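You operate a simulated robot arm through the tools that you are given. There is no shell and no other tool. Be economical: measure what you need, move in short steps, check, and stop when the job is done.

Carry out the task below with a simulated two-armed robot. There is one attempt and no reset: what you move stays moved.

TASK
Flatten the lumpy grey sack at the setting card's height and speed.
Fine: free the height lock to turn the wheel, and lock it again before the start.

The check looks at the end state, three seconds after you hand in, the way a careful person would. Anything else that was tipped, shoved, dropped, spilled or broken makes it a failure.

THE ROBOT
Two 7-joint arms with fingered hands on one trunk, on a base that drives. Base frame: it is fixed to the floor where the robot stands at the start and does not move with it; the origin is under the middle of the robot, x ahead of it, y to its left, z up. Lengths are in mm, angles in degrees, forces in N, time in s.
The left shoulder is at the start at [20, 123, 1336], the right one opposite. Each reaches about 626 mm from its shoulder. Places, roughly: black lock lever [400, 0, 1100]; blue lever [100, 800, 1000]; flattener drive switch [200, 300, 1100]; flattener speed knob [100, 400, 1100]; flattener start button [100, 500, 1000]; height wheel [400, -100, 1100]; mini sack [-250, 1250, 500]; setting card [500, -300, 1100]; small sack [-500, 1500, 250]; wide sack [2250, 1000, 250]. Payload 2.4 kg a hand.
The tool frame of a hand sits at the grasp point between the pads (the TCP): z along the fingers, y along the line on which they close. The tips reach 17 mm beyond it. Largest opening 88 mm; the body of the gripper starts 47 mm behind the TCP. The gripper is a hand of 3 fingers: y runs from the thumb to the fingers, the wrist lies at [0, 0, -165] in the tool frame, and closing takes about 1.5 s.
Orientation is told as [roll, pitch, yaw] about the base's x, y, z axes, in that order, counted from this pose: with the fingers straight down and closing along the base's y, the tool's x points along the base's -x, its y along +y and its z along -z.

THE INTERFACE
- The arms move only by the tool step_arm. It takes "left_commands", "right_commands" or both (then of equal length, played together; a hand with none holds still); each is a list that holds one entry, the list of rows, each a list of 7 numbers: the shift along the base's x, y, z in mm, then the turn, a rotation vector about the base's x, y, z in rad, then the finger opening in mm, from 0 to 88. In form: [[[x, y, z, ax, ay, az, jaw], ...]]. A call has 1 to 8 rows; each row is the pose to reach, as a shift and turn from the pose commanded when the call began. A row lasts 0.2 s, in which the tool goes at most 50 mm and 8.6 degrees; a call with a longer step from one row to the next is refused whole, and so is a gripper value outside its range. Where a pose cannot be reached the arm comes as near as it can. A force on the tool above 40 N (or 10 N above the force at the start of the call, whichever is more), or a blocked arm, ends the call early, and 0.2 s more pass. The fingers move at their own pace (about 45 mm/s each) and stop on an object; they squeeze with about 24 N. The grip force told is the motor's: it shows also when the fingers shut on nothing. Time passes only in rows, and 0.2 s behind the last, so rows that repeat a pose let the fingers close. It gives the time, the measured TCP pose, the force on the tool (base axes), the opening and the grip force at its end, in the units of the frame above (readings bear some noise), with the torque about the TCP (base axes, N m) and any sound that the robot's microphone picked up, and new pictures: "views" is both (left out), scene, wrist or none (wrist: the cameras of the hands that moved).
- Cameras (640 x 400 px; columns grow to the right, rows downward): "scene" is now at [32.6, 31.3, 1771.5]; the picture's right is [0.53, -0.85, 0.00], its down [-0.77, -0.48, -0.42] and it looks along [0.35, 0.22, -0.91] (base axes); focal length 262 px, centre (320, 200). "left" rides on the left gripper at [-52, 4, -66] in its tool frame; the picture's right is [-0.08, -1.00, 0.00], its down [0.78, -0.07, -0.62] and it looks along [0.62, -0.05, 0.78] (tool axes); focal length 243 px, centre (320, 200). "right" rides on the right gripper at [52, 4, -66] in its tool frame; the picture's right is [-0.09, 1.00, 0.00], its down [-0.78, -0.07, -0.62] and it looks along [-0.62, -0.05, 0.78] (tool axes); focal length 243 px, centre (320, 200). There is no depth. A picture from a camera that has moved, and an enlarged one, comes with that camera's place and axes in the base frame and with its lens.
- slide_trunk(by): slides the trunk up (or, below 0, down) by that many mm; the arms and the scene camera ride with it, the base frame stays. It gives what a move gives, with no picture.
- drive_base(legs): drives the robot by 1 to 6 legs, each [ahead, left, turn to the left] in mm, mm and degrees, along the robot's own axes; the way and the turn of a leg run together, so that a leg with both is an arc; at most 1500 mm and 180 degrees a leg. The arms and the cameras ride along, it lands a little off, and it stops where it bumps. It gives what a move gives, and a new picture of the scene camera.
- grasp_type(shape, hand): the hand has 3 fingers and takes this shape, open, in about a second: jaw (thumb against the fingers, like two jaws); tri (thumb and two fingers); tip (a fingertip pinch); poke (one finger out to press); point (the index stretched); flat (the hand flat); cup (the hand cupped); fist (a fist). The gripper value then closes the fingers along that shape, each until it touches; the sizes above hold for jaw. It gives what a move gives, with no picture.
- pan_tilt(pan, tilt): turns the head with the scene camera to pan (to the left, within 120 degrees either way) and tilt (down, from -29 to 69), counted from straight ahead of the robot. It gives what a move gives, and a new picture of the scene camera.
- close_up(camera, box): a new picture of the part [left, top, right, bottom] of that camera's present view, enlarged. It takes no simulated time.
- hand_in(): hands the job in; it is judged then, once.

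Work in short steps. Places have to be worked out from the pictures, the camera data and where the tool is seen: move nearer, look again, correct. Check each grasp and each placing, and mend what went wrong. You have 120 turns and 260 pictures in all, those below and enlarged ones among them. Open the grippers and draw the arms clear of the work before you hand the job in, unless the task says otherwise; then end with one line.

The tools are called after "Call:" by a JSON object that holds its "fn" and its "kwargs". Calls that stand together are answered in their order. step_arm: Moves the arms, as the interface text tells. Its arguments: {"type":"object","properties":{"left_commands":{"type":"array"},"right_commands":{"type":"array"},"views":{"type":"string","enum":["both","scene","wrist","none"]}},"required":[]} The other tools are called the same way: slide_trunk (by) slides the trunk up or down; grasp_type (shape, hand) gives the hand a shape; drive_base (legs) drives the base; pan_tilt (pan, tilt) turns the head that bears the scene camera; close_up (camera, box) takes an enlarged picture of a part of a camera's view; hand_in () hands the job in.

At the start:

```text
t: 0.0
left_eef_pos: [227.6, 336.1, 1297.2]
left_ee_rot: [0.0, 0.0, 0.0]
left_contact_force: [0.2, -0.1, 0.3]
left_wrist_torque: [-0.02, -0.02, -0.01]
left_width: 87.9
left_grip_force: 0.1
left_shape: jaw
right_eef_pos: [274.6, 21.4, 1326.8]
right_ee_rot: [0.1, 0.0, 0.2]
right_contact_force: [-0.5, 0.1, -0.3]
right_wrist_torque: [0.03, 0.02, 0.01]
right_width: 87.6
right_grip_force: 0.0
right_shape: jaw
trunk travel left (down, up): [-550.0, 280.0]
robot x, y, heading: [0.9, -1.2, -0.1]
head pan, tilt: [31.8, 65.4]
```

scene: 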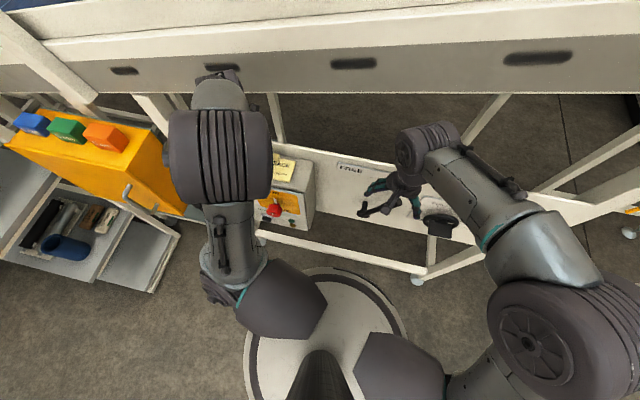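
right: 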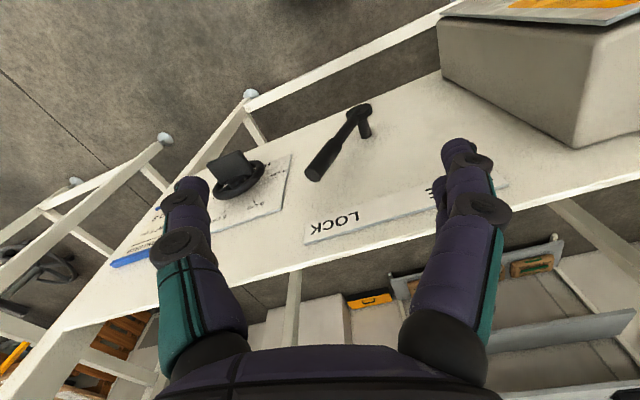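
left: 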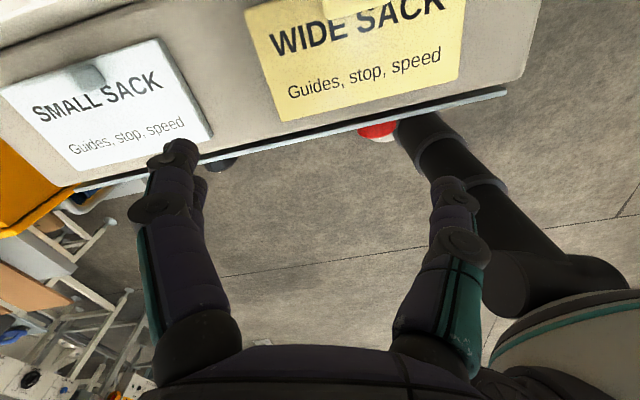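

The pictures show a control box, a lock lever and a height wheel on a table. I look around with the head to find the cards, sack and machine.

Call:
{"fn": "pan_tilt", "kwargs": {"pan": -25, "tilt": 50}}

Call:
{"fn": "pan_tilt", "kwargs": {"pan": 0, "tilt": 15}}

Call:
{"fn": "pan_tilt", "kwargs": {"pan": 70, "tilt": 40}}

```text
t: 1.3
left_eef_pos: [227.5, 337.5, 1297.9]
left_ee_rot: [-0.1, -0.1, 0.0]
left_contact_force: [-0.5, 0.0, -0.9]
left_wrist_torque: [0.03, -0.02, -0.03]
left_width: 88.0
left_grip_force: 0.0
left_shape: jaw
right_eef_pos: [274.0, 21.3, 1326.1]
right_ee_rot: [0.1, 0.0, 0.1]
right_contact_force: [1.1, -0.6, -0.5]
right_wrist_torque: [0.01, 0.0, 0.0]
right_width: 87.8
right_grip_force: 0.1
right_shape: jaw
trunk travel left (down, up): [-550.0, 280.0]
robot x, y, heading: [-1.8, -4.0, 0.3]
head pan, tilt: [-25.0, 50.0]
camera scene: at [51.3, -32.9, 1790.1], right [-0.42, -0.91, 0.0], down [-0.69, 0.32, -0.64], along [0.58, -0.27, -0.77], focal length 262 px, centre (320, 200)
```

scene: 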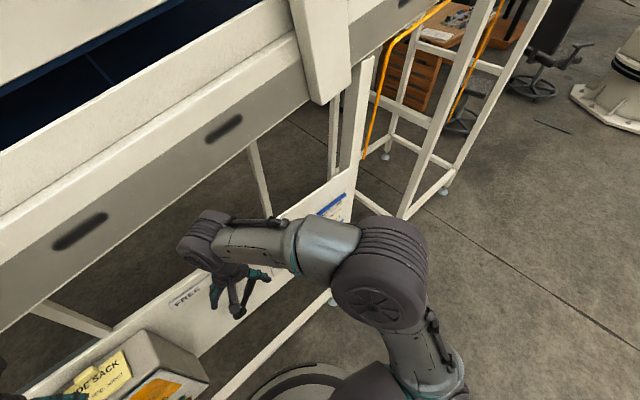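

```text
t: 2.3
left_eef_pos: [227.9, 336.9, 1298.6]
left_ee_rot: [-0.1, 0.1, 0.0]
left_contact_force: [0.1, 0.2, -0.6]
left_wrist_torque: [-0.04, -0.01, 0.0]
left_width: 87.7
left_grip_force: 0.1
left_shape: jaw
right_eef_pos: [274.6, 22.1, 1327.1]
right_ee_rot: [0.0, 0.0, 0.1]
right_contact_force: [0.5, 0.3, -0.6]
right_wrist_torque: [0.02, 0.04, -0.01]
right_width: 87.9
right_grip_force: 0.0
right_shape: jaw
trunk travel left (down, up): [-550.0, 280.0]
robot x, y, heading: [-1.9, 1.3, -0.1]
head pan, tilt: [0.0, 15.0]
camera scene: at [74.9, -0.5, 1843.7], right [0.0, -1.0, 0.0], down [-0.26, 0.0, -0.97], along [0.97, 0.0, -0.26], focal length 262 px, centre (320, 200)
```

scene: 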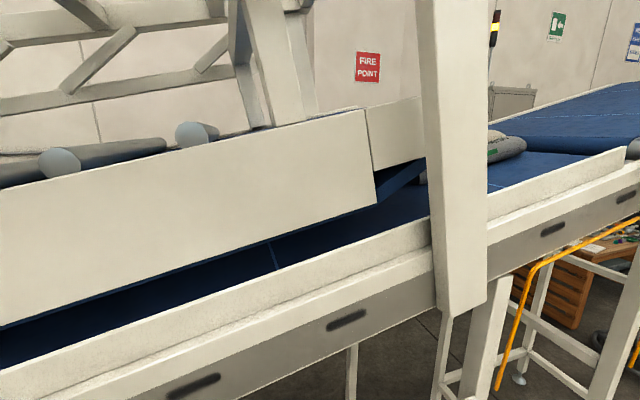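

```text
t: 3.7
left_eef_pos: [227.6, 337.0, 1298.8]
left_ee_rot: [0.0, 0.1, -0.1]
left_contact_force: [-0.2, -1.0, -0.1]
left_wrist_torque: [0.01, 0.0, 0.02]
left_width: 87.7
left_grip_force: 0.0
left_shape: jaw
right_eef_pos: [274.3, 21.7, 1327.3]
right_ee_rot: [0.0, 0.0, 0.2]
right_contact_force: [0.0, 0.1, -0.5]
right_wrist_torque: [0.04, -0.02, 0.0]
right_width: 87.8
right_grip_force: 0.0
right_shape: jaw
trunk travel left (down, up): [-550.0, 280.0]
robot x, y, heading: [1.6, -1.2, -0.2]
head pan, tilt: [70.0, 40.0]
camera scene: at [10.6, 79.4, 1804.3], right [0.94, -0.34, 0.0], down [-0.22, -0.6, -0.77], along [0.26, 0.72, -0.64], focal length 262 px, centre (320, 200)
```

scene: 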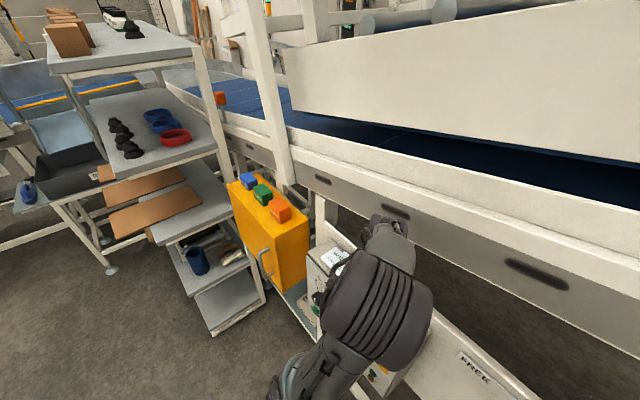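

A grey thing lies on the belt to the right. I enlarge views there and look at other directions.

Call:
{"fn": "pan_tilt", "kwargs": {"pan": -25, "tilt": 15}}

Call:
{"fn": "close_up", "kwargs": {"camera": "scene", "box": [100, 80, 400, 268]}}

Call:
{"fn": "pan_tilt", "kwargs": {"pan": 60, "tilt": 5}}

Call:
{"fn": "pan_tilt", "kwargs": {"pan": 115, "tilt": 30}}

```text
t: 5.4
left_eef_pos: [226.5, 336.5, 1298.0]
left_ee_rot: [0.0, 0.1, 0.0]
left_contact_force: [0.4, -0.2, -0.1]
left_wrist_torque: [0.02, 0.01, 0.02]
left_width: 87.8
left_grip_force: 0.0
left_shape: jaw
right_eef_pos: [276.8, 22.4, 1326.5]
right_ee_rot: [-0.1, -0.1, 0.1]
right_contact_force: [-0.9, -0.4, 0.3]
right_wrist_torque: [0.02, 0.0, 0.03]
right_width: 88.1
right_grip_force: 0.1
right_shape: jaw
trunk travel left (down, up): [-550.0, 280.0]
robot x, y, heading: [0.1, -1.3, -0.1]
head pan, tilt: [-25.0, 15.0]
camera scene: at [66.1, -39.9, 1843.8], right [-0.42, -0.91, 0.0], down [-0.23, 0.11, -0.97], along [0.88, -0.41, -0.26], focal length 262 px, centre (320, 200)
```

scene: 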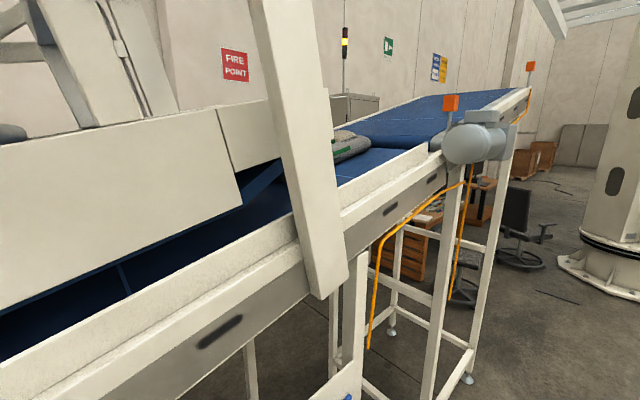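

```text
2.13 times, centred on (250, 174) of scene
camera zoom: at [66.1, -39.9, 1843.8], right [-0.42, -0.91, 0.0], down [-0.23, 0.11, -0.97], along [0.88, -0.41, -0.26], focal length 558 px, centre (469, 255)
```

zoom: 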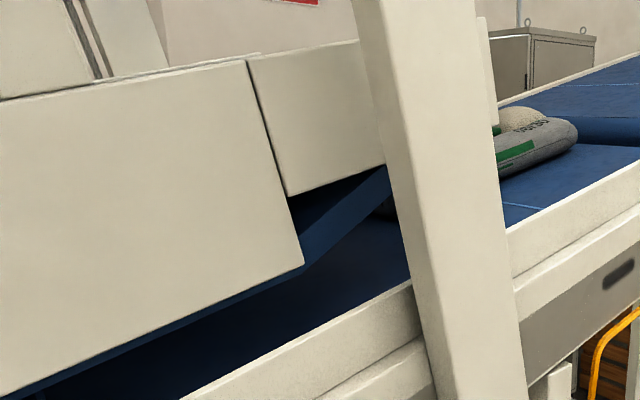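

```text
t: 7.0
left_eef_pos: [226.9, 337.7, 1297.4]
left_ee_rot: [0.0, 0.0, -0.1]
left_contact_force: [0.2, -0.6, 0.0]
left_wrist_torque: [0.0, 0.03, 0.0]
left_width: 88.1
left_grip_force: 0.1
left_shape: jaw
right_eef_pos: [276.0, 21.5, 1327.3]
right_ee_rot: [0.1, 0.1, 0.1]
right_contact_force: [0.2, -0.2, -0.5]
right_wrist_torque: [0.02, 0.03, 0.01]
right_width: 88.4
right_grip_force: 0.0
right_shape: jaw
trunk travel left (down, up): [-550.0, 280.0]
robot x, y, heading: [-0.6, -1.0, 0.2]
head pan, tilt: [60.0, 5.0]
camera scene: at [27.4, 79.1, 1860.0], right [0.87, -0.5, 0.0], down [-0.04, -0.08, -1.0], along [0.5, 0.86, -0.09], focal length 262 px, centre (320, 200)
```

scene: 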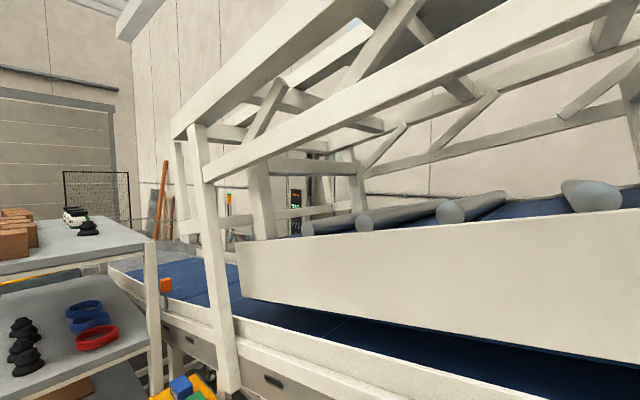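

```text
t: 8.2
left_eef_pos: [226.6, 337.2, 1297.3]
left_ee_rot: [-0.1, -0.1, 0.1]
left_contact_force: [0.3, 0.8, 0.5]
left_wrist_torque: [0.03, -0.01, 0.01]
left_width: 87.8
left_grip_force: 0.0
left_shape: jaw
right_eef_pos: [274.5, 21.2, 1326.4]
right_ee_rot: [0.1, 0.0, 0.1]
right_contact_force: [0.1, -0.3, -0.4]
right_wrist_torque: [-0.04, 0.0, -0.02]
right_width: 88.0
right_grip_force: 0.0
right_shape: jaw
trunk travel left (down, up): [-550.0, 280.0]
robot x, y, heading: [-2.0, -0.8, -0.1]
head pan, tilt: [115.0, 30.0]
camera scene: at [-56.7, 81.6, 1819.7], right [0.91, 0.42, 0.0], down [0.21, -0.45, -0.87], along [-0.37, 0.79, -0.5], focal length 262 px, centre (320, 200)
```

scene: 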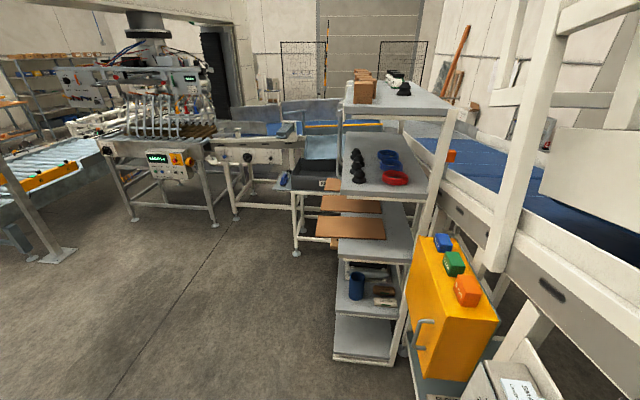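

The grey sack is on the infeed belt to the right. Next I read the setting card and the wheel, lever and scale, from above and with the right wrist camera.

Call:
{"fn": "pan_tilt", "kwargs": {"pan": -22, "tilt": 69}}

Call:
{"fn": "step_arm", "kwargs": {"right_commands": [[[-40, -30, 10, 0, 0, 0, 88], [-70, -60, 20, 0, 0, 0, 88], [-80, -100, 20, 0, 0, 0, 88], [-80, -140, 20, 0, 0, 0, 88], [-80, -180, 20, 0, 0, 0, 88], [-80, -220, 20, 0, 0, 0, 88]]], "views": "both"}}

```text
t: 10.4
left_eef_pos: [226.7, 337.0, 1297.3]
left_ee_rot: [0.0, 0.0, 0.0]
left_contact_force: [-0.1, 0.2, 0.2]
left_wrist_torque: [-0.02, -0.03, 0.04]
left_width: 87.9
left_grip_force: 0.2
left_shape: jaw
right_eef_pos: [274.8, 20.3, 1327.9]
right_ee_rot: [0.0, 0.0, 0.1]
right_contact_force: [-0.9, -0.5, -0.6]
right_wrist_torque: [0.01, 0.0, 0.03]
right_width: 88.0
right_grip_force: 0.1
right_shape: jaw
trunk travel left (down, up): [-550.0, 280.0]
robot x, y, heading: [2.9, 0.4, -0.2]
head pan, tilt: [-22.0, 68.8]
camera scene: at [33.3, -21.4, 1768.1], right [-0.37, -0.93, 0.0], down [-0.86, 0.35, -0.36], along [0.34, -0.14, -0.93], focal length 262 px, centre (320, 200)
```

scene: 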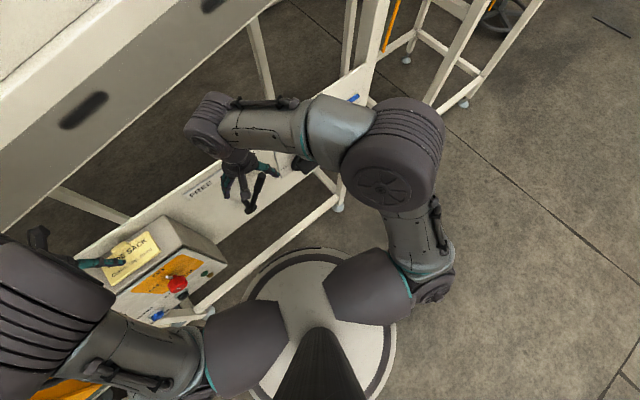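

```text
refused: row 1 steps farther than a row can; nothing moved
```

The first step was just over 50 mm, so I resend it smaller.

Call:
{"fn": "step_arm", "kwargs": {"right_commands": [[[-30, -20, 10, 0, 0, 0, 88], [-60, -45, 20, 0, 0, 0, 88], [-80, -80, 20, 0, 0, 0, 88], [-80, -120, 20, 0, 0, 0, 88], [-80, -160, 20, 0, 0, 0, 88], [-80, -200, 20, 0, 0, 0, 88], [-80, -240, 20, 0, 0, 0, 88]]], "views": "both"}}

```text
t: 12.0
left_eef_pos: [227.6, 335.5, 1298.5]
left_ee_rot: [0.1, 0.0, 0.0]
left_contact_force: [0.0, 1.0, 0.7]
left_wrist_torque: [-0.01, 0.0, -0.01]
left_width: 88.0
left_grip_force: 0.0
left_shape: jaw
right_eef_pos: [192.9, -221.4, 1346.2]
right_ee_rot: [0.0, 0.0, 0.1]
right_contact_force: [-1.0, -0.1, 0.2]
right_wrist_torque: [0.0, 0.02, -0.02]
right_width: 88.0
right_grip_force: 0.1
right_shape: jaw
trunk travel left (down, up): [-550.0, 280.0]
robot x, y, heading: [-0.9, -0.6, 0.1]
head pan, tilt: [-22.0, 68.8]
camera scene: at [33.1, -23.0, 1768.1], right [-0.37, -0.93, 0.0], down [-0.86, 0.35, -0.36], along [0.34, -0.14, -0.93], focal length 262 px, centre (320, 200)
camera right: at [141.3, -216.4, 1411.6], right [0.08, 1.0, 0.0], down [0.78, -0.07, 0.62], along [0.62, -0.05, -0.78], focal length 243 px, centre (320, 200)
```

scene: 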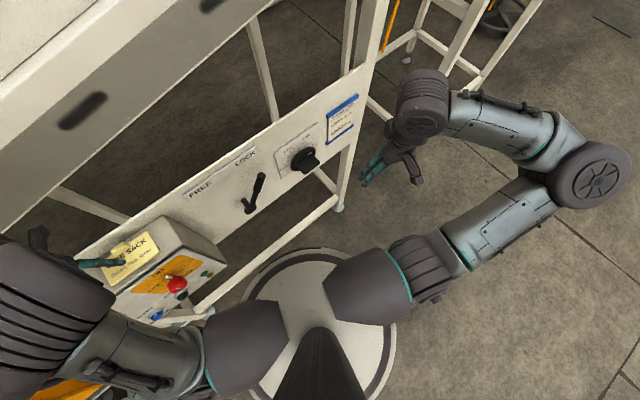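
right: 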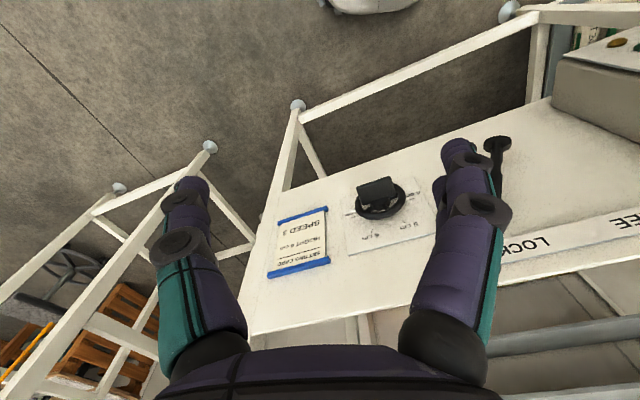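

Now the card, wheel dial and lock are in view; I enlarge them.

Call:
{"fn": "close_up", "kwargs": {"camera": "right", "box": [260, 160, 440, 280]}}

Call:
{"fn": "close_up", "kwargs": {"camera": "scene", "box": [170, 80, 370, 220]}}

Call:
{"fn": "close_up", "kwargs": {"camera": "scene", "box": [70, 200, 230, 330]}}

```text
3.33 times, centred on (350, 220) of right
camera zoom: at [141.3, -216.4, 1411.6], right [0.08, 1.0, 0.0], down [0.78, -0.07, 0.62], along [0.62, -0.05, -0.78], focal length 809 px, centre (220, 133)
```

zoom: 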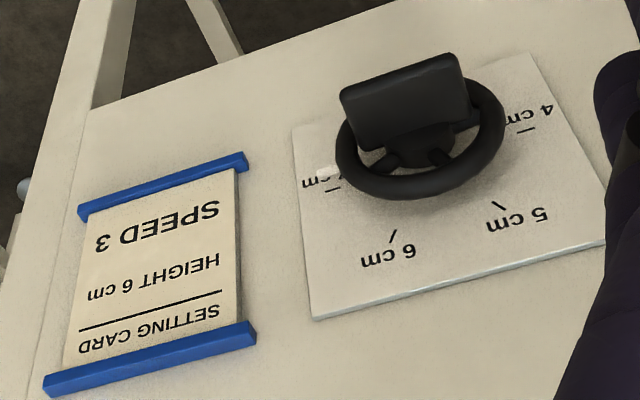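

```text
2.86 times, centred on (270, 150) of scene
camera zoom: at [33.1, -23.0, 1768.1], right [-0.37, -0.93, 0.0], down [-0.86, 0.35, -0.36], along [0.34, -0.14, -0.93], focal length 749 px, centre (463, 343)
```

zoom: 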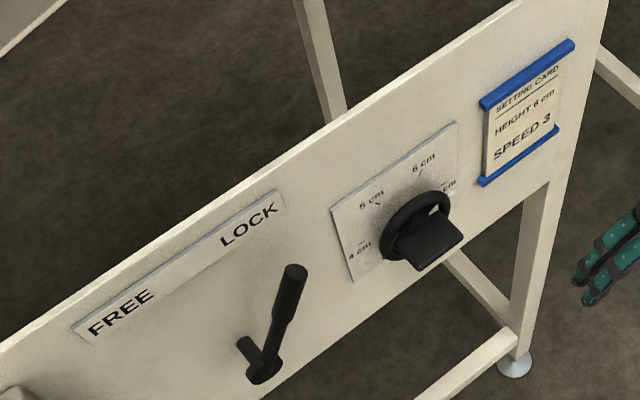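

```text
3.08 times, centred on (150, 265) of scene
camera zoom: at [33.1, -23.0, 1768.1], right [-0.37, -0.93, 0.0], down [-0.86, 0.35, -0.36], along [0.34, -0.14, -0.93], focal length 806 px, centre (843, 0)
```

zoom: 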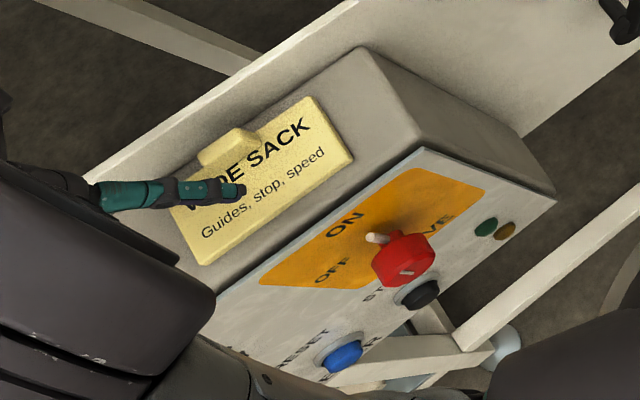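

The card says HEIGHT 6 cm, SPEED 3; the wheel's white mark seems to be at 7 cm and the lever on LOCK. I move the left hand aside to see the control box.

Call:
{"fn": "step_arm", "kwargs": {"left_commands": [[[-30, 20, 30, 0, 0, 0, 88], [-60, 40, 60, 0, 0, 0, 88], [-90, 70, 80, 0, 0, 0, 88], [-120, 100, 80, 0, 0, 0, 88], [-150, 130, 80, 0, 0, 0, 88], [-180, 160, 80, 0, 0, 0, 88]]], "views": "wrist"}}

Call:
{"fn": "pan_tilt", "kwargs": {"pan": 30, "tilt": 60}}

Call:
{"fn": "pan_tilt", "kwargs": {"pan": 55, "tilt": 62}}

```text
t: 13.4
left_eef_pos: [46.8, 497.9, 1377.5]
left_ee_rot: [-0.1, 0.0, 0.1]
left_contact_force: [-0.6, 0.6, 0.4]
left_wrist_torque: [0.02, -0.03, -0.03]
left_width: 88.0
left_grip_force: 0.1
left_shape: jaw
right_eef_pos: [193.3, -219.1, 1347.2]
right_ee_rot: [0.1, 0.1, 0.0]
right_contact_force: [-0.4, 0.5, 0.9]
right_wrist_torque: [0.01, -0.03, 0.01]
right_width: 87.9
right_grip_force: 0.0
right_shape: jaw
trunk travel left (down, up): [-550.0, 280.0]
robot x, y, heading: [-0.8, -2.8, -0.1]
head pan, tilt: [-22.0, 68.8]
camera left: at [99.3, 503.3, 1443.3], right [0.08, -1.0, 0.0], down [-0.78, -0.07, 0.62], along [-0.62, -0.05, -0.78], focal length 243 px, centre (320, 200)
```

left: 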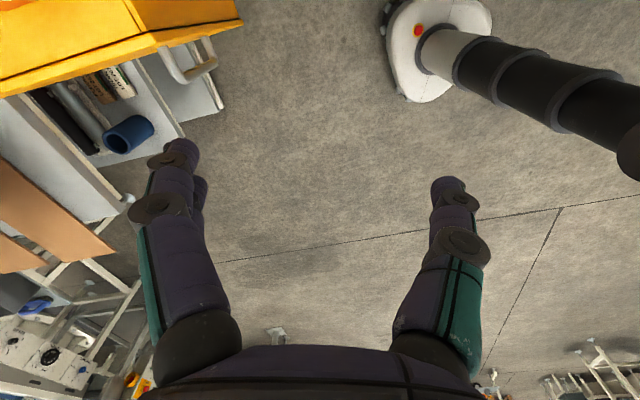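

```text
t: 14.6
left_eef_pos: [48.7, 497.6, 1378.4]
left_ee_rot: [0.0, 0.0, 0.1]
left_contact_force: [0.2, -0.1, -0.2]
left_wrist_torque: [0.05, 0.0, 0.0]
left_width: 88.0
left_grip_force: 0.0
left_shape: jaw
right_eef_pos: [193.4, -219.9, 1346.7]
right_ee_rot: [0.0, 0.0, 0.0]
right_contact_force: [-0.7, -0.3, 0.2]
right_wrist_torque: [-0.04, 0.0, 0.0]
right_width: 87.8
right_grip_force: 0.1
right_shape: jaw
trunk travel left (down, up): [-550.0, 280.0]
robot x, y, heading: [1.8, 1.7, -0.1]
head pan, tilt: [30.0, 60.0]
camera scene: at [39.1, 32.6, 1777.5], right [0.5, -0.87, 0.0], down [-0.75, -0.43, -0.5], along [0.43, 0.25, -0.87], focal length 262 px, centre (320, 200)
```

scene: 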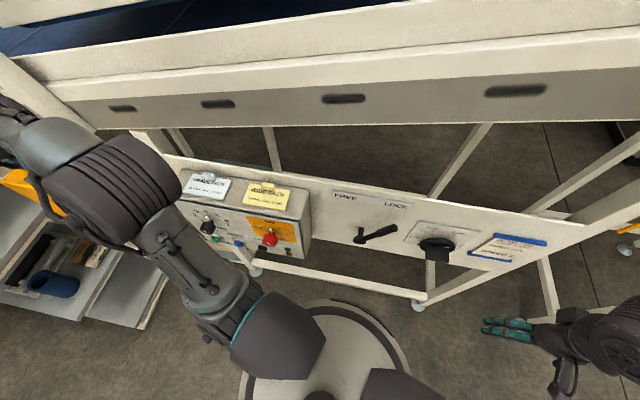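

```text
t: 15.5
left_eef_pos: [48.9, 497.8, 1377.6]
left_ee_rot: [0.0, 0.0, -0.1]
left_contact_force: [0.4, 0.4, 0.2]
left_wrist_torque: [0.0, -0.02, 0.0]
left_width: 87.7
left_grip_force: 0.0
left_shape: jaw
right_eef_pos: [193.6, -218.4, 1345.2]
right_ee_rot: [0.0, 0.0, 0.1]
right_contact_force: [0.0, 1.7, -0.3]
right_wrist_torque: [-0.01, 0.02, -0.03]
right_width: 87.7
right_grip_force: 0.0
right_shape: jaw
trunk travel left (down, up): [-550.0, 280.0]
robot x, y, heading: [-0.4, 0.3, 0.0]
head pan, tilt: [55.0, 62.0]
camera scene: at [18.3, 52.0, 1775.2], right [0.82, -0.57, 0.0], down [-0.51, -0.72, -0.47], along [0.27, 0.38, -0.88], focal length 262 px, centre (320, 200)
```

scene: 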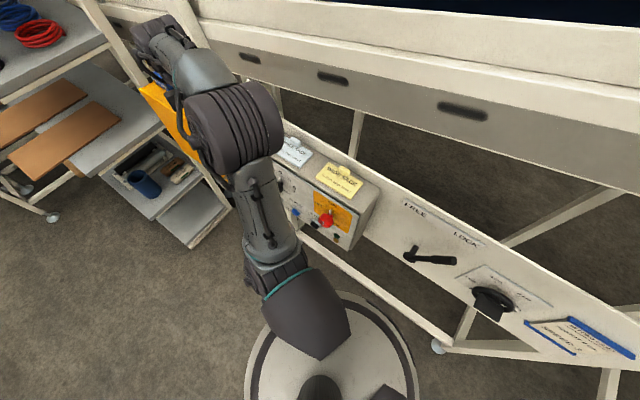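

I back off 400 mm to get a frontal view of the whole panel; the floor there looked clear.

Call:
{"fn": "drive_base", "kwargs": {"legs": [[-400, 0, 0]]}}

Call:
{"fn": "pan_tilt", "kwargs": {"pan": 20, "tilt": 43}}

Call:
{"fn": "close_up", "kwargs": {"camera": "scene", "box": [160, 150, 360, 275]}}

Call:
{"fn": "close_up", "kwargs": {"camera": "scene", "box": [340, 150, 540, 275]}}

```text
t: 18.0
left_eef_pos: [-360.0, 495.0, 1379.9]
left_ee_rot: [-0.1, 0.0, 0.4]
left_contact_force: [0.1, 0.4, 0.1]
left_wrist_torque: [0.01, -0.03, 0.02]
left_width: 87.7
left_grip_force: 0.1
left_shape: jaw
right_eef_pos: [-210.3, -219.0, 1346.0]
right_ee_rot: [0.0, -0.2, 0.4]
right_contact_force: [0.0, 0.4, -0.5]
right_wrist_torque: [-0.02, -0.01, 0.0]
right_width: 87.9
right_grip_force: 0.1
right_shape: jaw
trunk travel left (down, up): [-550.0, 280.0]
robot x, y, heading: [-406.4, -3.4, 0.6]
head pan, tilt: [55.0, 62.0]
camera scene: at [-387.5, 50.6, 1775.2], right [0.82, -0.57, 0.0], down [-0.5, -0.73, -0.47], along [0.27, 0.39, -0.88], focal length 262 px, centre (320, 200)
```

scene: 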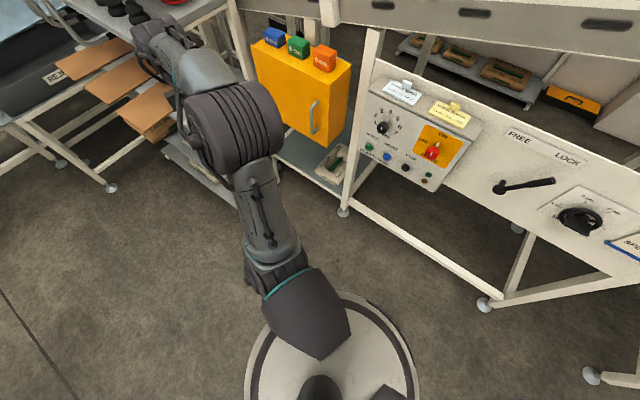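

```text
t: 19.0
left_eef_pos: [-359.9, 495.9, 1378.7]
left_ee_rot: [0.0, -0.1, 0.5]
left_contact_force: [-1.0, -0.3, -0.1]
left_wrist_torque: [0.0, 0.0, 0.02]
left_width: 87.5
left_grip_force: 0.0
left_shape: jaw
right_eef_pos: [-209.0, -219.6, 1346.4]
right_ee_rot: [0.0, 0.0, 0.4]
right_contact_force: [0.2, -0.7, -0.9]
right_wrist_torque: [0.03, -0.03, -0.01]
right_width: 88.1
right_grip_force: 0.0
right_shape: jaw
trunk travel left (down, up): [-550.0, 280.0]
robot x, y, heading: [-404.5, -3.8, 0.4]
head pan, tilt: [20.0, 43.0]
camera scene: at [-345.7, 26.7, 1799.8], right [0.35, -0.94, 0.0], down [-0.64, -0.24, -0.73], along [0.68, 0.26, -0.68], focal length 262 px, centre (320, 200)
```

scene: 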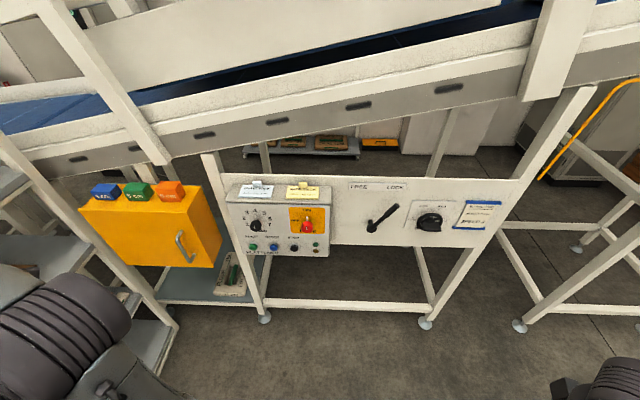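

```text
3.20 times, centred on (260, 212) of scene
camera zoom: at [-345.7, 26.7, 1799.8], right [0.35, -0.94, 0.0], down [-0.64, -0.24, -0.73], along [0.68, 0.26, -0.68], focal length 839 px, centre (512, 160)
```

zoom: 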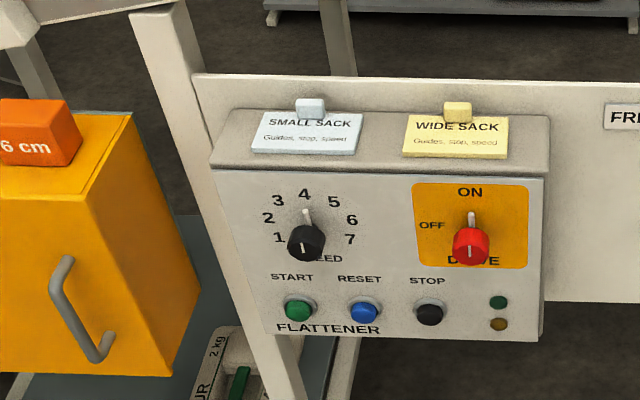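

```text
3.20 times, centred on (440, 212) of scene
camera zoom: at [-345.7, 26.7, 1799.8], right [0.35, -0.94, 0.0], down [-0.64, -0.24, -0.73], along [0.68, 0.26, -0.68], focal length 839 px, centre (-64, 160)
```

zoom: 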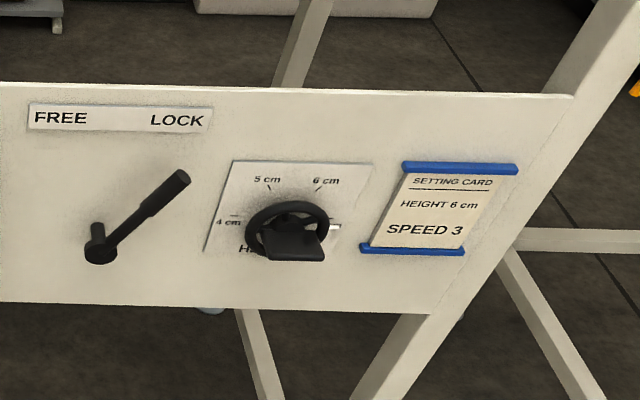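

The panel is clear: the wheel is at 7 cm and must go to 6, the lever is on LOCK, speed reads about 4 and must be 3, and DRIVE looks ON. The panel is yawed about 30°, so I turn to face it and stand with the right shoulder before the lever and wheel.

Call:
{"fn": "drive_base", "kwargs": {"legs": [[0, 0, 29.5], [0, -328, 0], [272, 0, 0]]}}

Call:
{"fn": "pan_tilt", "kwargs": {"pan": -10, "tilt": 60}}

```text
t: 24.2
left_eef_pos: [-209.7, 305.5, 1379.5]
left_ee_rot: [0.0, 0.1, 29.7]
left_contact_force: [-1.7, -0.4, 0.4]
left_wrist_torque: [0.01, 0.01, 0.04]
left_width: 87.6
left_grip_force: 0.1
left_shape: jaw
right_eef_pos: [272.0, -245.3, 1346.2]
right_ee_rot: [0.1, 0.0, 29.8]
right_contact_force: [0.5, 1.1, -0.4]
right_wrist_torque: [0.01, -0.02, 0.0]
right_width: 87.7
right_grip_force: 0.1
right_shape: jaw
trunk travel left (down, up): [-550.0, 280.0]
robot x, y, heading: [-5.8, -146.7, 29.5]
head pan, tilt: [20.0, 43.0]
camera scene: at [32.1, -97.4, 1799.8], right [0.76, -0.65, 0.0], down [-0.44, -0.52, -0.73], along [0.47, 0.56, -0.68], focal length 262 px, centre (320, 200)
```

scene: 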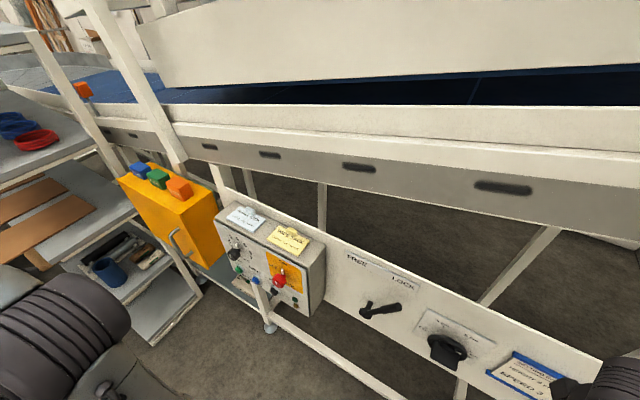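

```text
t: 25.1
left_eef_pos: [-211.9, 307.3, 1379.2]
left_ee_rot: [0.0, 0.1, 29.6]
left_contact_force: [0.7, -0.9, 1.4]
left_wrist_torque: [-0.02, 0.03, -0.01]
left_width: 88.0
left_grip_force: 0.1
left_shape: jaw
right_eef_pos: [269.6, -246.2, 1343.8]
right_ee_rot: [0.0, 0.0, 29.9]
right_contact_force: [-0.1, -0.3, 0.0]
right_wrist_torque: [0.01, -0.02, -0.02]
right_width: 88.0
right_grip_force: 0.1
right_shape: jaw
trunk travel left (down, up): [-550.0, 280.0]
robot x, y, heading: [-6.7, -149.1, 29.8]
head pan, tilt: [-10.0, 60.0]
camera scene: at [40.3, -138.5, 1777.5], right [0.34, -0.94, 0.0], down [-0.81, -0.29, -0.5], along [0.47, 0.17, -0.87], focal length 262 px, centre (320, 200)
```

scene: 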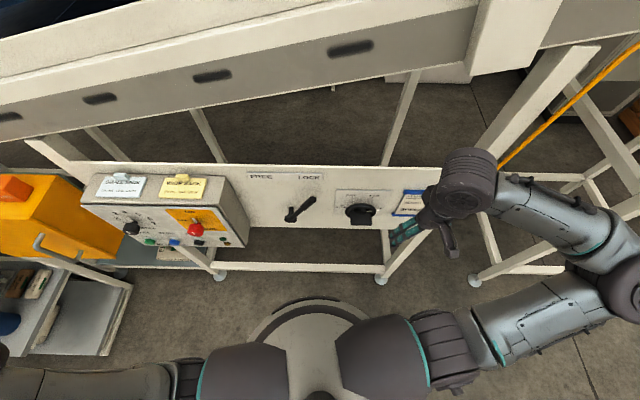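

The panel edge is level in this view, so the panel yaw is about 20°. I turn back 10°, lower the trunk 200 mm and look closely.

Call:
{"fn": "drive_base", "kwargs": {"legs": [[0, 0, -9.8]]}}

Call:
{"fn": "slide_trunk", "kwargs": {"by": -200}}

Call:
{"fn": "pan_tilt", "kwargs": {"pan": 0, "tilt": 50}}

Call:
{"fn": "close_up", "kwargs": {"camera": "scene", "box": [260, 140, 460, 265]}}

```text
t: 26.2
left_eef_pos: [-129.3, 333.1, 1378.3]
left_ee_rot: [0.0, 0.0, 19.8]
left_contact_force: [-0.1, 1.2, 0.9]
left_wrist_torque: [0.03, 0.02, 0.04]
left_width: 87.9
left_grip_force: 0.0
left_shape: jaw
right_eef_pos: [249.7, -291.8, 1346.1]
right_ee_rot: [0.0, 0.1, 19.8]
right_contact_force: [0.6, 0.9, -0.3]
right_wrist_torque: [0.02, 0.0, 0.0]
right_width: 87.7
right_grip_force: 0.1
right_shape: jaw
trunk travel left (down, up): [-550.0, 280.0]
robot x, y, heading: [-6.6, -152.0, 19.7]
head pan, tilt: [-10.0, 60.0]
camera scene: at [41.8, -146.8, 1777.5], right [0.17, -0.99, 0.0], down [-0.85, -0.15, -0.5], along [0.49, 0.08, -0.87], focal length 262 px, centre (320, 200)
```

scene: 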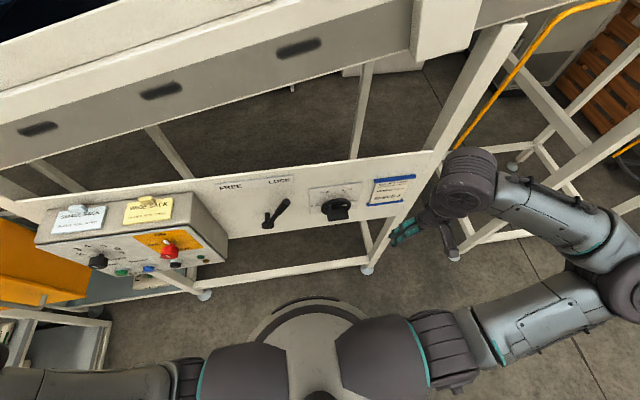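

```text
t: 28.4
left_eef_pos: [-128.8, 333.5, 1178.9]
left_ee_rot: [0.1, 0.0, 19.8]
left_contact_force: [0.5, 0.2, -0.4]
left_wrist_torque: [0.02, 0.01, 0.0]
left_width: 88.0
left_grip_force: 0.0
left_shape: jaw
right_eef_pos: [249.8, -291.5, 1146.1]
right_ee_rot: [0.0, 0.0, 19.8]
right_contact_force: [-0.2, -0.1, 0.0]
right_wrist_torque: [0.03, 0.01, 0.0]
right_width: 88.0
right_grip_force: 0.0
right_shape: jaw
trunk travel left (down, up): [-350.0, 480.0]
robot x, y, heading: [-4.5, -154.6, 19.7]
head pan, tilt: [-10.0, 60.0]
```

```text
t: 29.1
left_eef_pos: [-129.3, 334.6, 1178.7]
left_ee_rot: [-0.1, 0.0, 19.9]
left_contact_force: [-0.3, 0.0, -0.3]
left_wrist_torque: [0.02, 0.01, -0.01]
left_width: 87.9
left_grip_force: 0.1
left_shape: jaw
right_eef_pos: [250.3, -292.8, 1144.9]
right_ee_rot: [0.0, 0.0, 19.9]
right_contact_force: [-0.4, -0.3, 0.5]
right_wrist_torque: [-0.01, 0.02, -0.01]
right_width: 88.0
right_grip_force: 0.0
right_shape: jaw
trunk travel left (down, up): [-350.0, 480.0]
robot x, y, heading: [-7.4, -150.3, 19.9]
head pan, tilt: [0.0, 50.0]
camera scene: at [48.5, -132.1, 1590.0], right [0.34, -0.94, 0.0], down [-0.72, -0.26, -0.64], along [0.6, 0.22, -0.77], focal length 262 px, centre (320, 200)
```

scene: 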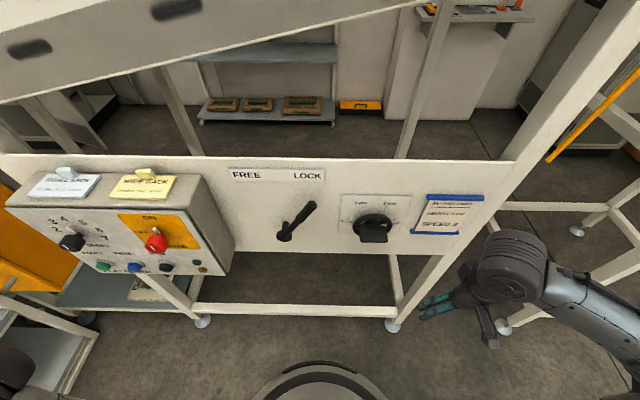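

```text
3.20 times, centred on (360, 202) of scene
camera zoom: at [48.5, -132.1, 1590.0], right [0.34, -0.94, 0.0], down [-0.72, -0.26, -0.64], along [0.6, 0.22, -0.77], focal length 839 px, centre (192, 192)
```

zoom: 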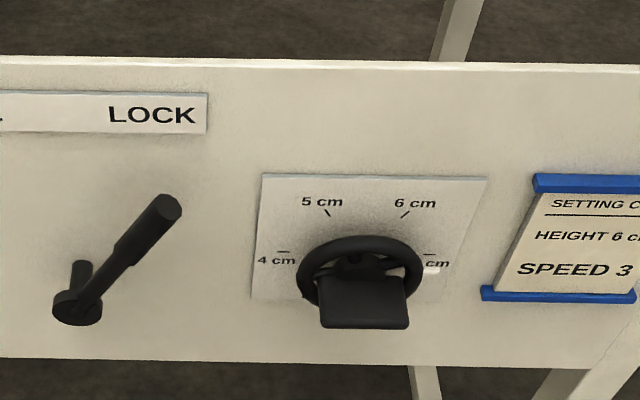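

Triangulating gives: panel face at n≈406 mm (n along yaw 20°), lever hub about (345,72,1027), tip (384,9,1135), wheel centre about (424,-129,1063). I back off 100 mm, then swing the right hand so its fingers point at the panel.

Call:
{"fn": "drive_base", "kwargs": {"legs": [[-100, 0, 0]]}}

Call:
{"fn": "step_arm", "kwargs": {"right_commands": [[[9.5, 14, 0, 0.048, -0.133, 0, 88], [19, 28, 0, 0.096, -0.266, 0, 88], [28, 42, 0, 0.144, -0.4, 0, 88], [38, 56, 0, 0.193, -0.533, 0, 88], [47, 70, 0, 0.241, -0.666, 0, 88], [57, 84, 0, 0.289, -0.799, 0, 88]]], "views": "both"}}

```text
t: 30.2
left_eef_pos: [-226.4, 297.7, 1179.1]
left_ee_rot: [-0.1, -0.1, 19.8]
left_contact_force: [0.6, 0.0, 0.4]
left_wrist_torque: [0.0, 0.01, 0.0]
left_width: 87.7
left_grip_force: 0.0
left_shape: jaw
right_eef_pos: [153.8, -327.7, 1147.6]
right_ee_rot: [0.0, -0.1, 19.9]
right_contact_force: [-0.1, -0.3, 0.4]
right_wrist_torque: [-0.04, 0.0, 0.01]
right_width: 87.8
right_grip_force: 0.0
right_shape: jaw
trunk travel left (down, up): [-350.0, 480.0]
robot x, y, heading: [-102.9, -187.0, 20.0]
head pan, tilt: [0.0, 50.0]
camera scene: at [-48.7, -167.0, 1590.2], right [0.34, -0.94, 0.0], down [-0.72, -0.26, -0.64], along [0.61, 0.22, -0.77], focal length 262 px, centre (320, 200)
```

scene: 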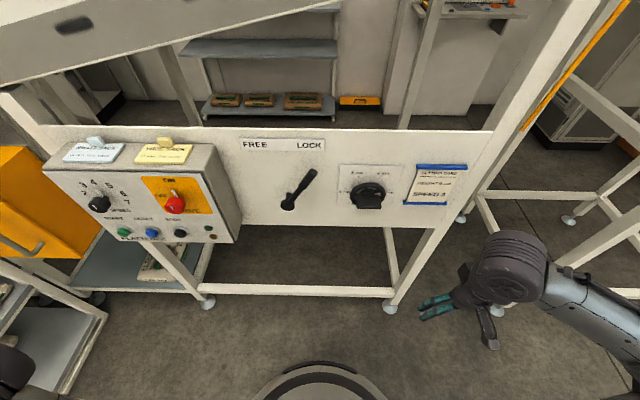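

```text
t: 31.6
left_eef_pos: [-225.2, 299.2, 1177.9]
left_ee_rot: [0.1, 0.0, 19.8]
left_contact_force: [0.1, -0.2, 0.1]
left_wrist_torque: [-0.03, 0.0, 0.02]
left_width: 87.6
left_grip_force: 0.2
left_shape: jaw
right_eef_pos: [221.2, -236.2, 1156.8]
right_ee_rot: [0.0, -48.7, 20.0]
right_contact_force: [1.0, 0.3, -0.8]
right_wrist_torque: [0.0, 0.03, 0.0]
right_width: 87.9
right_grip_force: 0.0
right_shape: jaw
right hand out of reach, approached as far as the arm can: row 5, 6
trunk travel left (down, up): [-350.0, 480.0]
robot x, y, heading: [-98.2, -183.4, 19.8]
head pan, tilt: [0.0, 50.0]
camera scene: at [-46.7, -165.9, 1590.1], right [0.34, -0.94, 0.0], down [-0.72, -0.26, -0.64], along [0.6, 0.22, -0.77], focal length 262 px, centre (320, 200)
camera right: at [140.8, -260.2, 1160.8], right [-0.29, 0.96, 0.06], down [0.07, -0.05, 1.0], along [0.96, 0.29, -0.05], focal length 243 px, centre (320, 200)
```

scene: 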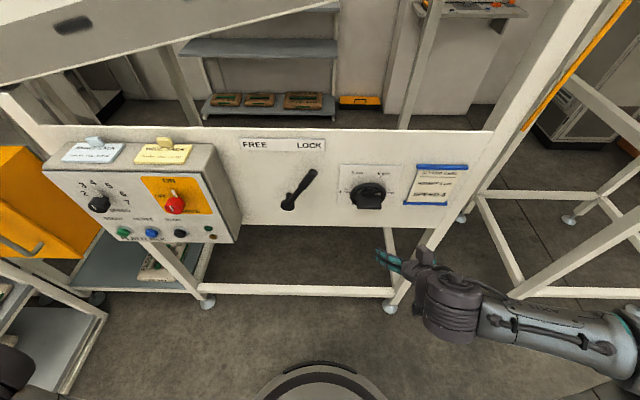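
right: 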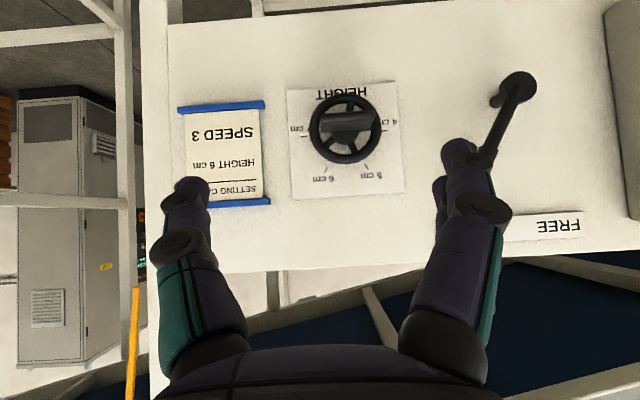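

The wheel's bar and the lever are clear in the wrist view. I carry the hand towards the front of the lever while finishing the pitch.

Call:
{"fn": "step_arm", "kwargs": {"right_commands": [[[10, 40, -8, 0.035, -0.096, 0, 88], [20, 80, -16, 0.07, -0.191, 0, 88], [35, 120, -24, 0.105, -0.287, 0, 88], [50, 160, -32, 0.14, -0.383, 0, 88], [65, 200, -40, 0.175, -0.478, 0, 88], [80, 236, -47, 0.209, -0.574, 0, 88]]], "views": "both"}}

```text
t: 33.0
left_eef_pos: [-226.4, 299.3, 1177.7]
left_ee_rot: [0.0, 0.2, 19.8]
left_contact_force: [0.5, -0.2, 0.2]
left_wrist_torque: [0.02, -0.03, 0.02]
left_width: 87.8
left_grip_force: 0.1
left_shape: jaw
right_eef_pos: [301.1, 2.4, 1108.9]
right_ee_rot: [0.5, -83.8, 19.5]
right_contact_force: [-0.2, -0.4, 0.5]
right_wrist_torque: [0.01, 0.01, 0.0]
right_width: 87.7
right_grip_force: 0.0
right_shape: jaw
trunk travel left (down, up): [-350.0, 480.0]
robot x, y, heading: [-98.9, -185.2, 19.7]
head pan, tilt: [0.0, 50.0]
camera scene: at [-46.8, -165.4, 1590.1], right [0.34, -0.94, 0.0], down [-0.72, -0.26, -0.64], along [0.6, 0.22, -0.77], focal length 262 px, centre (320, 200)
camera right: at [233.1, -17.5, 1063.8], right [-0.33, 0.94, 0.09], down [-0.48, -0.25, 0.84], along [0.81, 0.24, 0.53], focal length 243 px, centre (320, 200)
```

scene: 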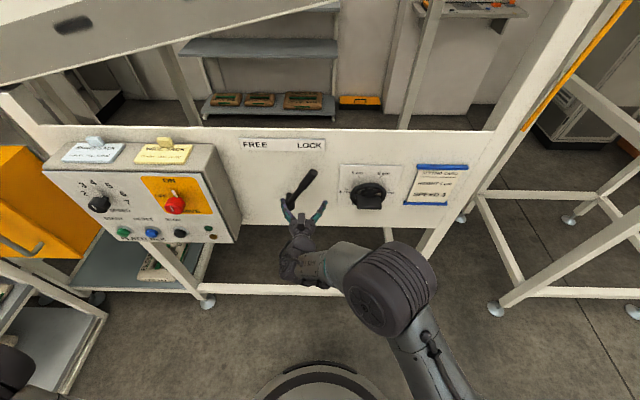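
right: 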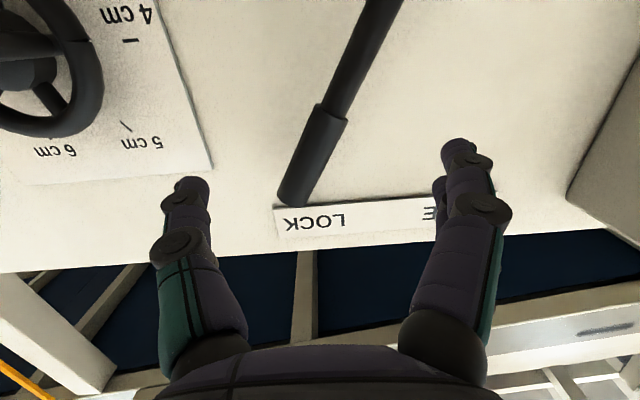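

The lever passes between the fingers. I go straight in 68 mm along the panel normal, then close partly to straddle it.

Call:
{"fn": "step_arm", "kwargs": {"right_commands": [[[21, 8, 0, 0, 0, 0, 88], [42, 16, 0, 0, 0, 0, 88], [64, 24, 0, 0, 0, 0, 88], [64, 24, 0, 0, 0, 0, 46], [64, 24, 0, 0, 0, 0, 46], [64, 24, 0, 0, 0, 0, 46], [64, 24, 0, 0, 0, 0, 46]]], "views": "both"}}

```text
t: 34.6
left_eef_pos: [-224.9, 298.9, 1178.8]
left_ee_rot: [0.0, -0.1, 19.8]
left_contact_force: [-0.1, 0.5, -0.1]
left_wrist_torque: [-0.02, -0.01, 0.01]
left_width: 88.0
left_grip_force: 0.0
left_shape: jaw
right_eef_pos: [365.2, 23.4, 1109.1]
right_ee_rot: [0.6, -83.7, 19.4]
right_contact_force: [0.5, -0.3, 0.5]
right_wrist_torque: [0.05, 0.0, 0.02]
right_width: 46.5
right_grip_force: 0.1
right_shape: jaw
trunk travel left (down, up): [-350.0, 480.0]
robot x, y, heading: [-104.6, -187.5, 20.0]
head pan, tilt: [0.0, 50.0]
camera scene: at [-46.8, -166.0, 1590.1], right [0.34, -0.94, 0.0], down [-0.72, -0.26, -0.64], along [0.6, 0.22, -0.77], focal length 262 px, centre (320, 200)
camera right: at [296.6, 4.4, 1064.3], right [-0.33, 0.94, 0.09], down [-0.48, -0.24, 0.84], along [0.81, 0.24, 0.53], focal length 243 px, centre (320, 200)
```

scene: 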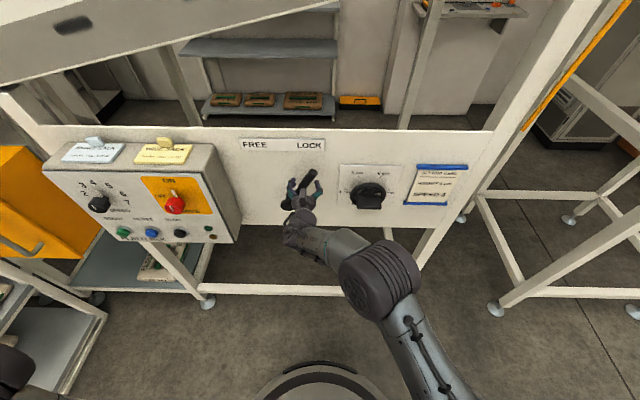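
right: 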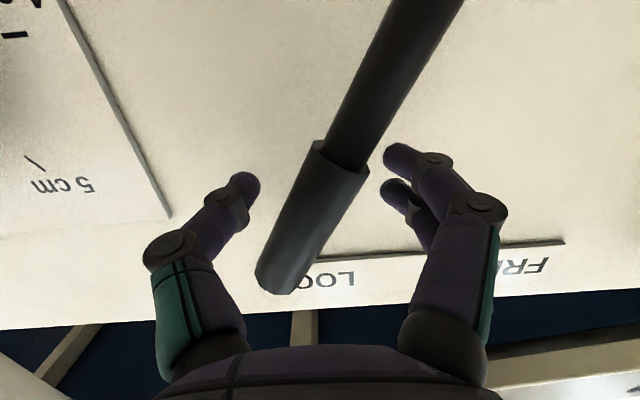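

The lever is between the fingers. I carry it along its arc (radius about 98 mm around the hub) over to FREE.

Call:
{"fn": "step_arm", "kwargs": {"right_commands": [[[-5.5, 15, 9, 0, 0, 0, 46], [-11.6, 32, 14, 0, 0, 0, 46], [-18, 50, 16, 0, 0, 0, 46], [-24.6, 67.7, 14, 0, 0, 0, 46], [-30.8, 84.6, 9, 0, 0, 0, 46], [-36, 99.6, 0, 0, 0, 0, 46], [-39.7, 109, -7, 0, 0, 0, 46]]], "views": "both"}}

```text
t: 36.2
left_eef_pos: [-225.0, 299.2, 1178.3]
left_ee_rot: [0.0, 0.0, 19.7]
left_contact_force: [-1.1, -0.8, 0.6]
left_wrist_torque: [-0.02, -0.02, 0.0]
left_width: 87.9
left_grip_force: 0.1
left_shape: jaw
right_eef_pos: [338.6, 99.3, 1120.4]
right_ee_rot: [0.5, -83.6, 19.3]
right_contact_force: [-0.6, -0.8, -0.6]
right_wrist_torque: [0.04, 0.0, -0.01]
right_width: 47.3
right_grip_force: 0.0
right_shape: jaw
right hand out of reach, approached as far as the arm can: row 5, 6, 7
trunk travel left (down, up): [-350.0, 480.0]
robot x, y, heading: [-104.2, -182.7, 19.9]
head pan, tilt: [0.0, 50.0]
camera scene: at [-46.8, -166.2, 1590.1], right [0.34, -0.94, 0.0], down [-0.72, -0.26, -0.64], along [0.6, 0.22, -0.77], focal length 262 px, centre (320, 200)
camera right: at [269.9, 80.6, 1075.7], right [-0.33, 0.94, 0.09], down [-0.48, -0.24, 0.84], along [0.81, 0.24, 0.53], focal length 243 px, centre (320, 200)
```

scene: 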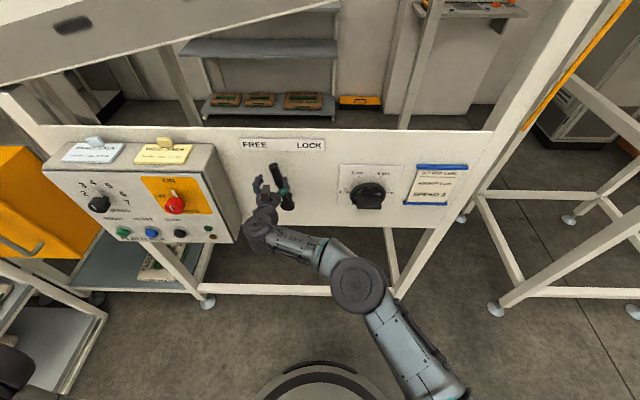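
right: 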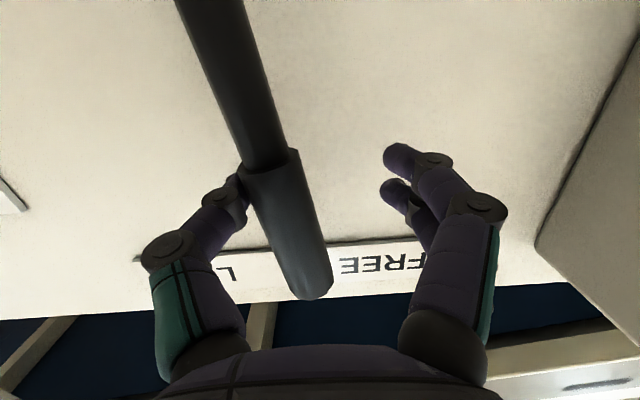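

The right arm ran out of lateral reach with the lever just past upright. I shift the base 40 mm left to bring the lever further over, keeping it straddled.

Call:
{"fn": "drive_base", "kwargs": {"legs": [[0, 40, 0]]}}

Call:
{"fn": "close_up", "kwargs": {"camera": "right", "box": [0, 0, 640, 400]}}

```text
t: 37.1
left_eef_pos: [-239.6, 338.0, 1176.6]
left_ee_rot: [-0.1, 0.1, 20.0]
left_contact_force: [-0.4, 0.7, -1.0]
left_wrist_torque: [0.01, -0.01, -0.02]
left_width: 88.1
left_grip_force: 0.0
left_shape: jaw
right_eef_pos: [323.8, 138.3, 1119.7]
right_ee_rot: [-0.2, -83.7, 20.1]
right_contact_force: [-0.3, -1.4, 1.0]
right_wrist_torque: [0.0, 0.01, -0.03]
right_width: 47.5
right_grip_force: 0.2
right_shape: jaw
trunk travel left (down, up): [-350.0, 480.0]
robot x, y, heading: [-115.0, -145.3, 20.0]
head pan, tilt: [0.0, 50.0]
camera scene: at [-61.0, -127.0, 1590.1], right [0.34, -0.94, 0.0], down [-0.72, -0.26, -0.64], along [0.6, 0.22, -0.77], focal length 262 px, centre (320, 200)
```

scene: 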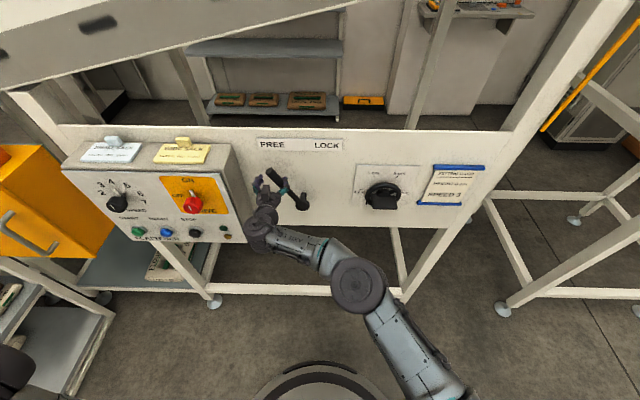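

```text
1.00 times, centred on (320, 200) of right (not enlarged: the box is as wide or as high as the picture)
camera zoom: at [255.6, 119.5, 1075.7], right [-0.33, 0.94, 0.08], down [-0.48, -0.24, 0.84], along [0.81, 0.24, 0.53], focal length 243 px, centre (320, 200)
```

zoom: 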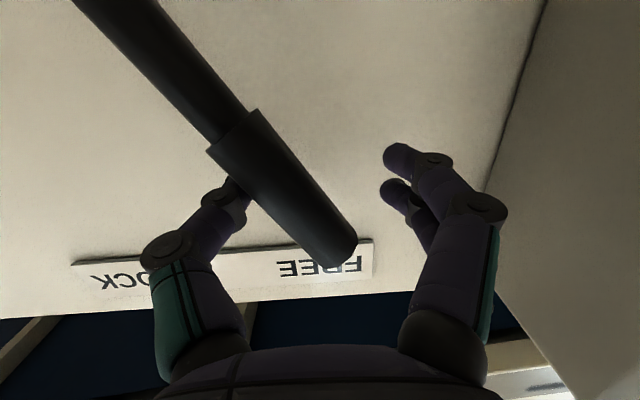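

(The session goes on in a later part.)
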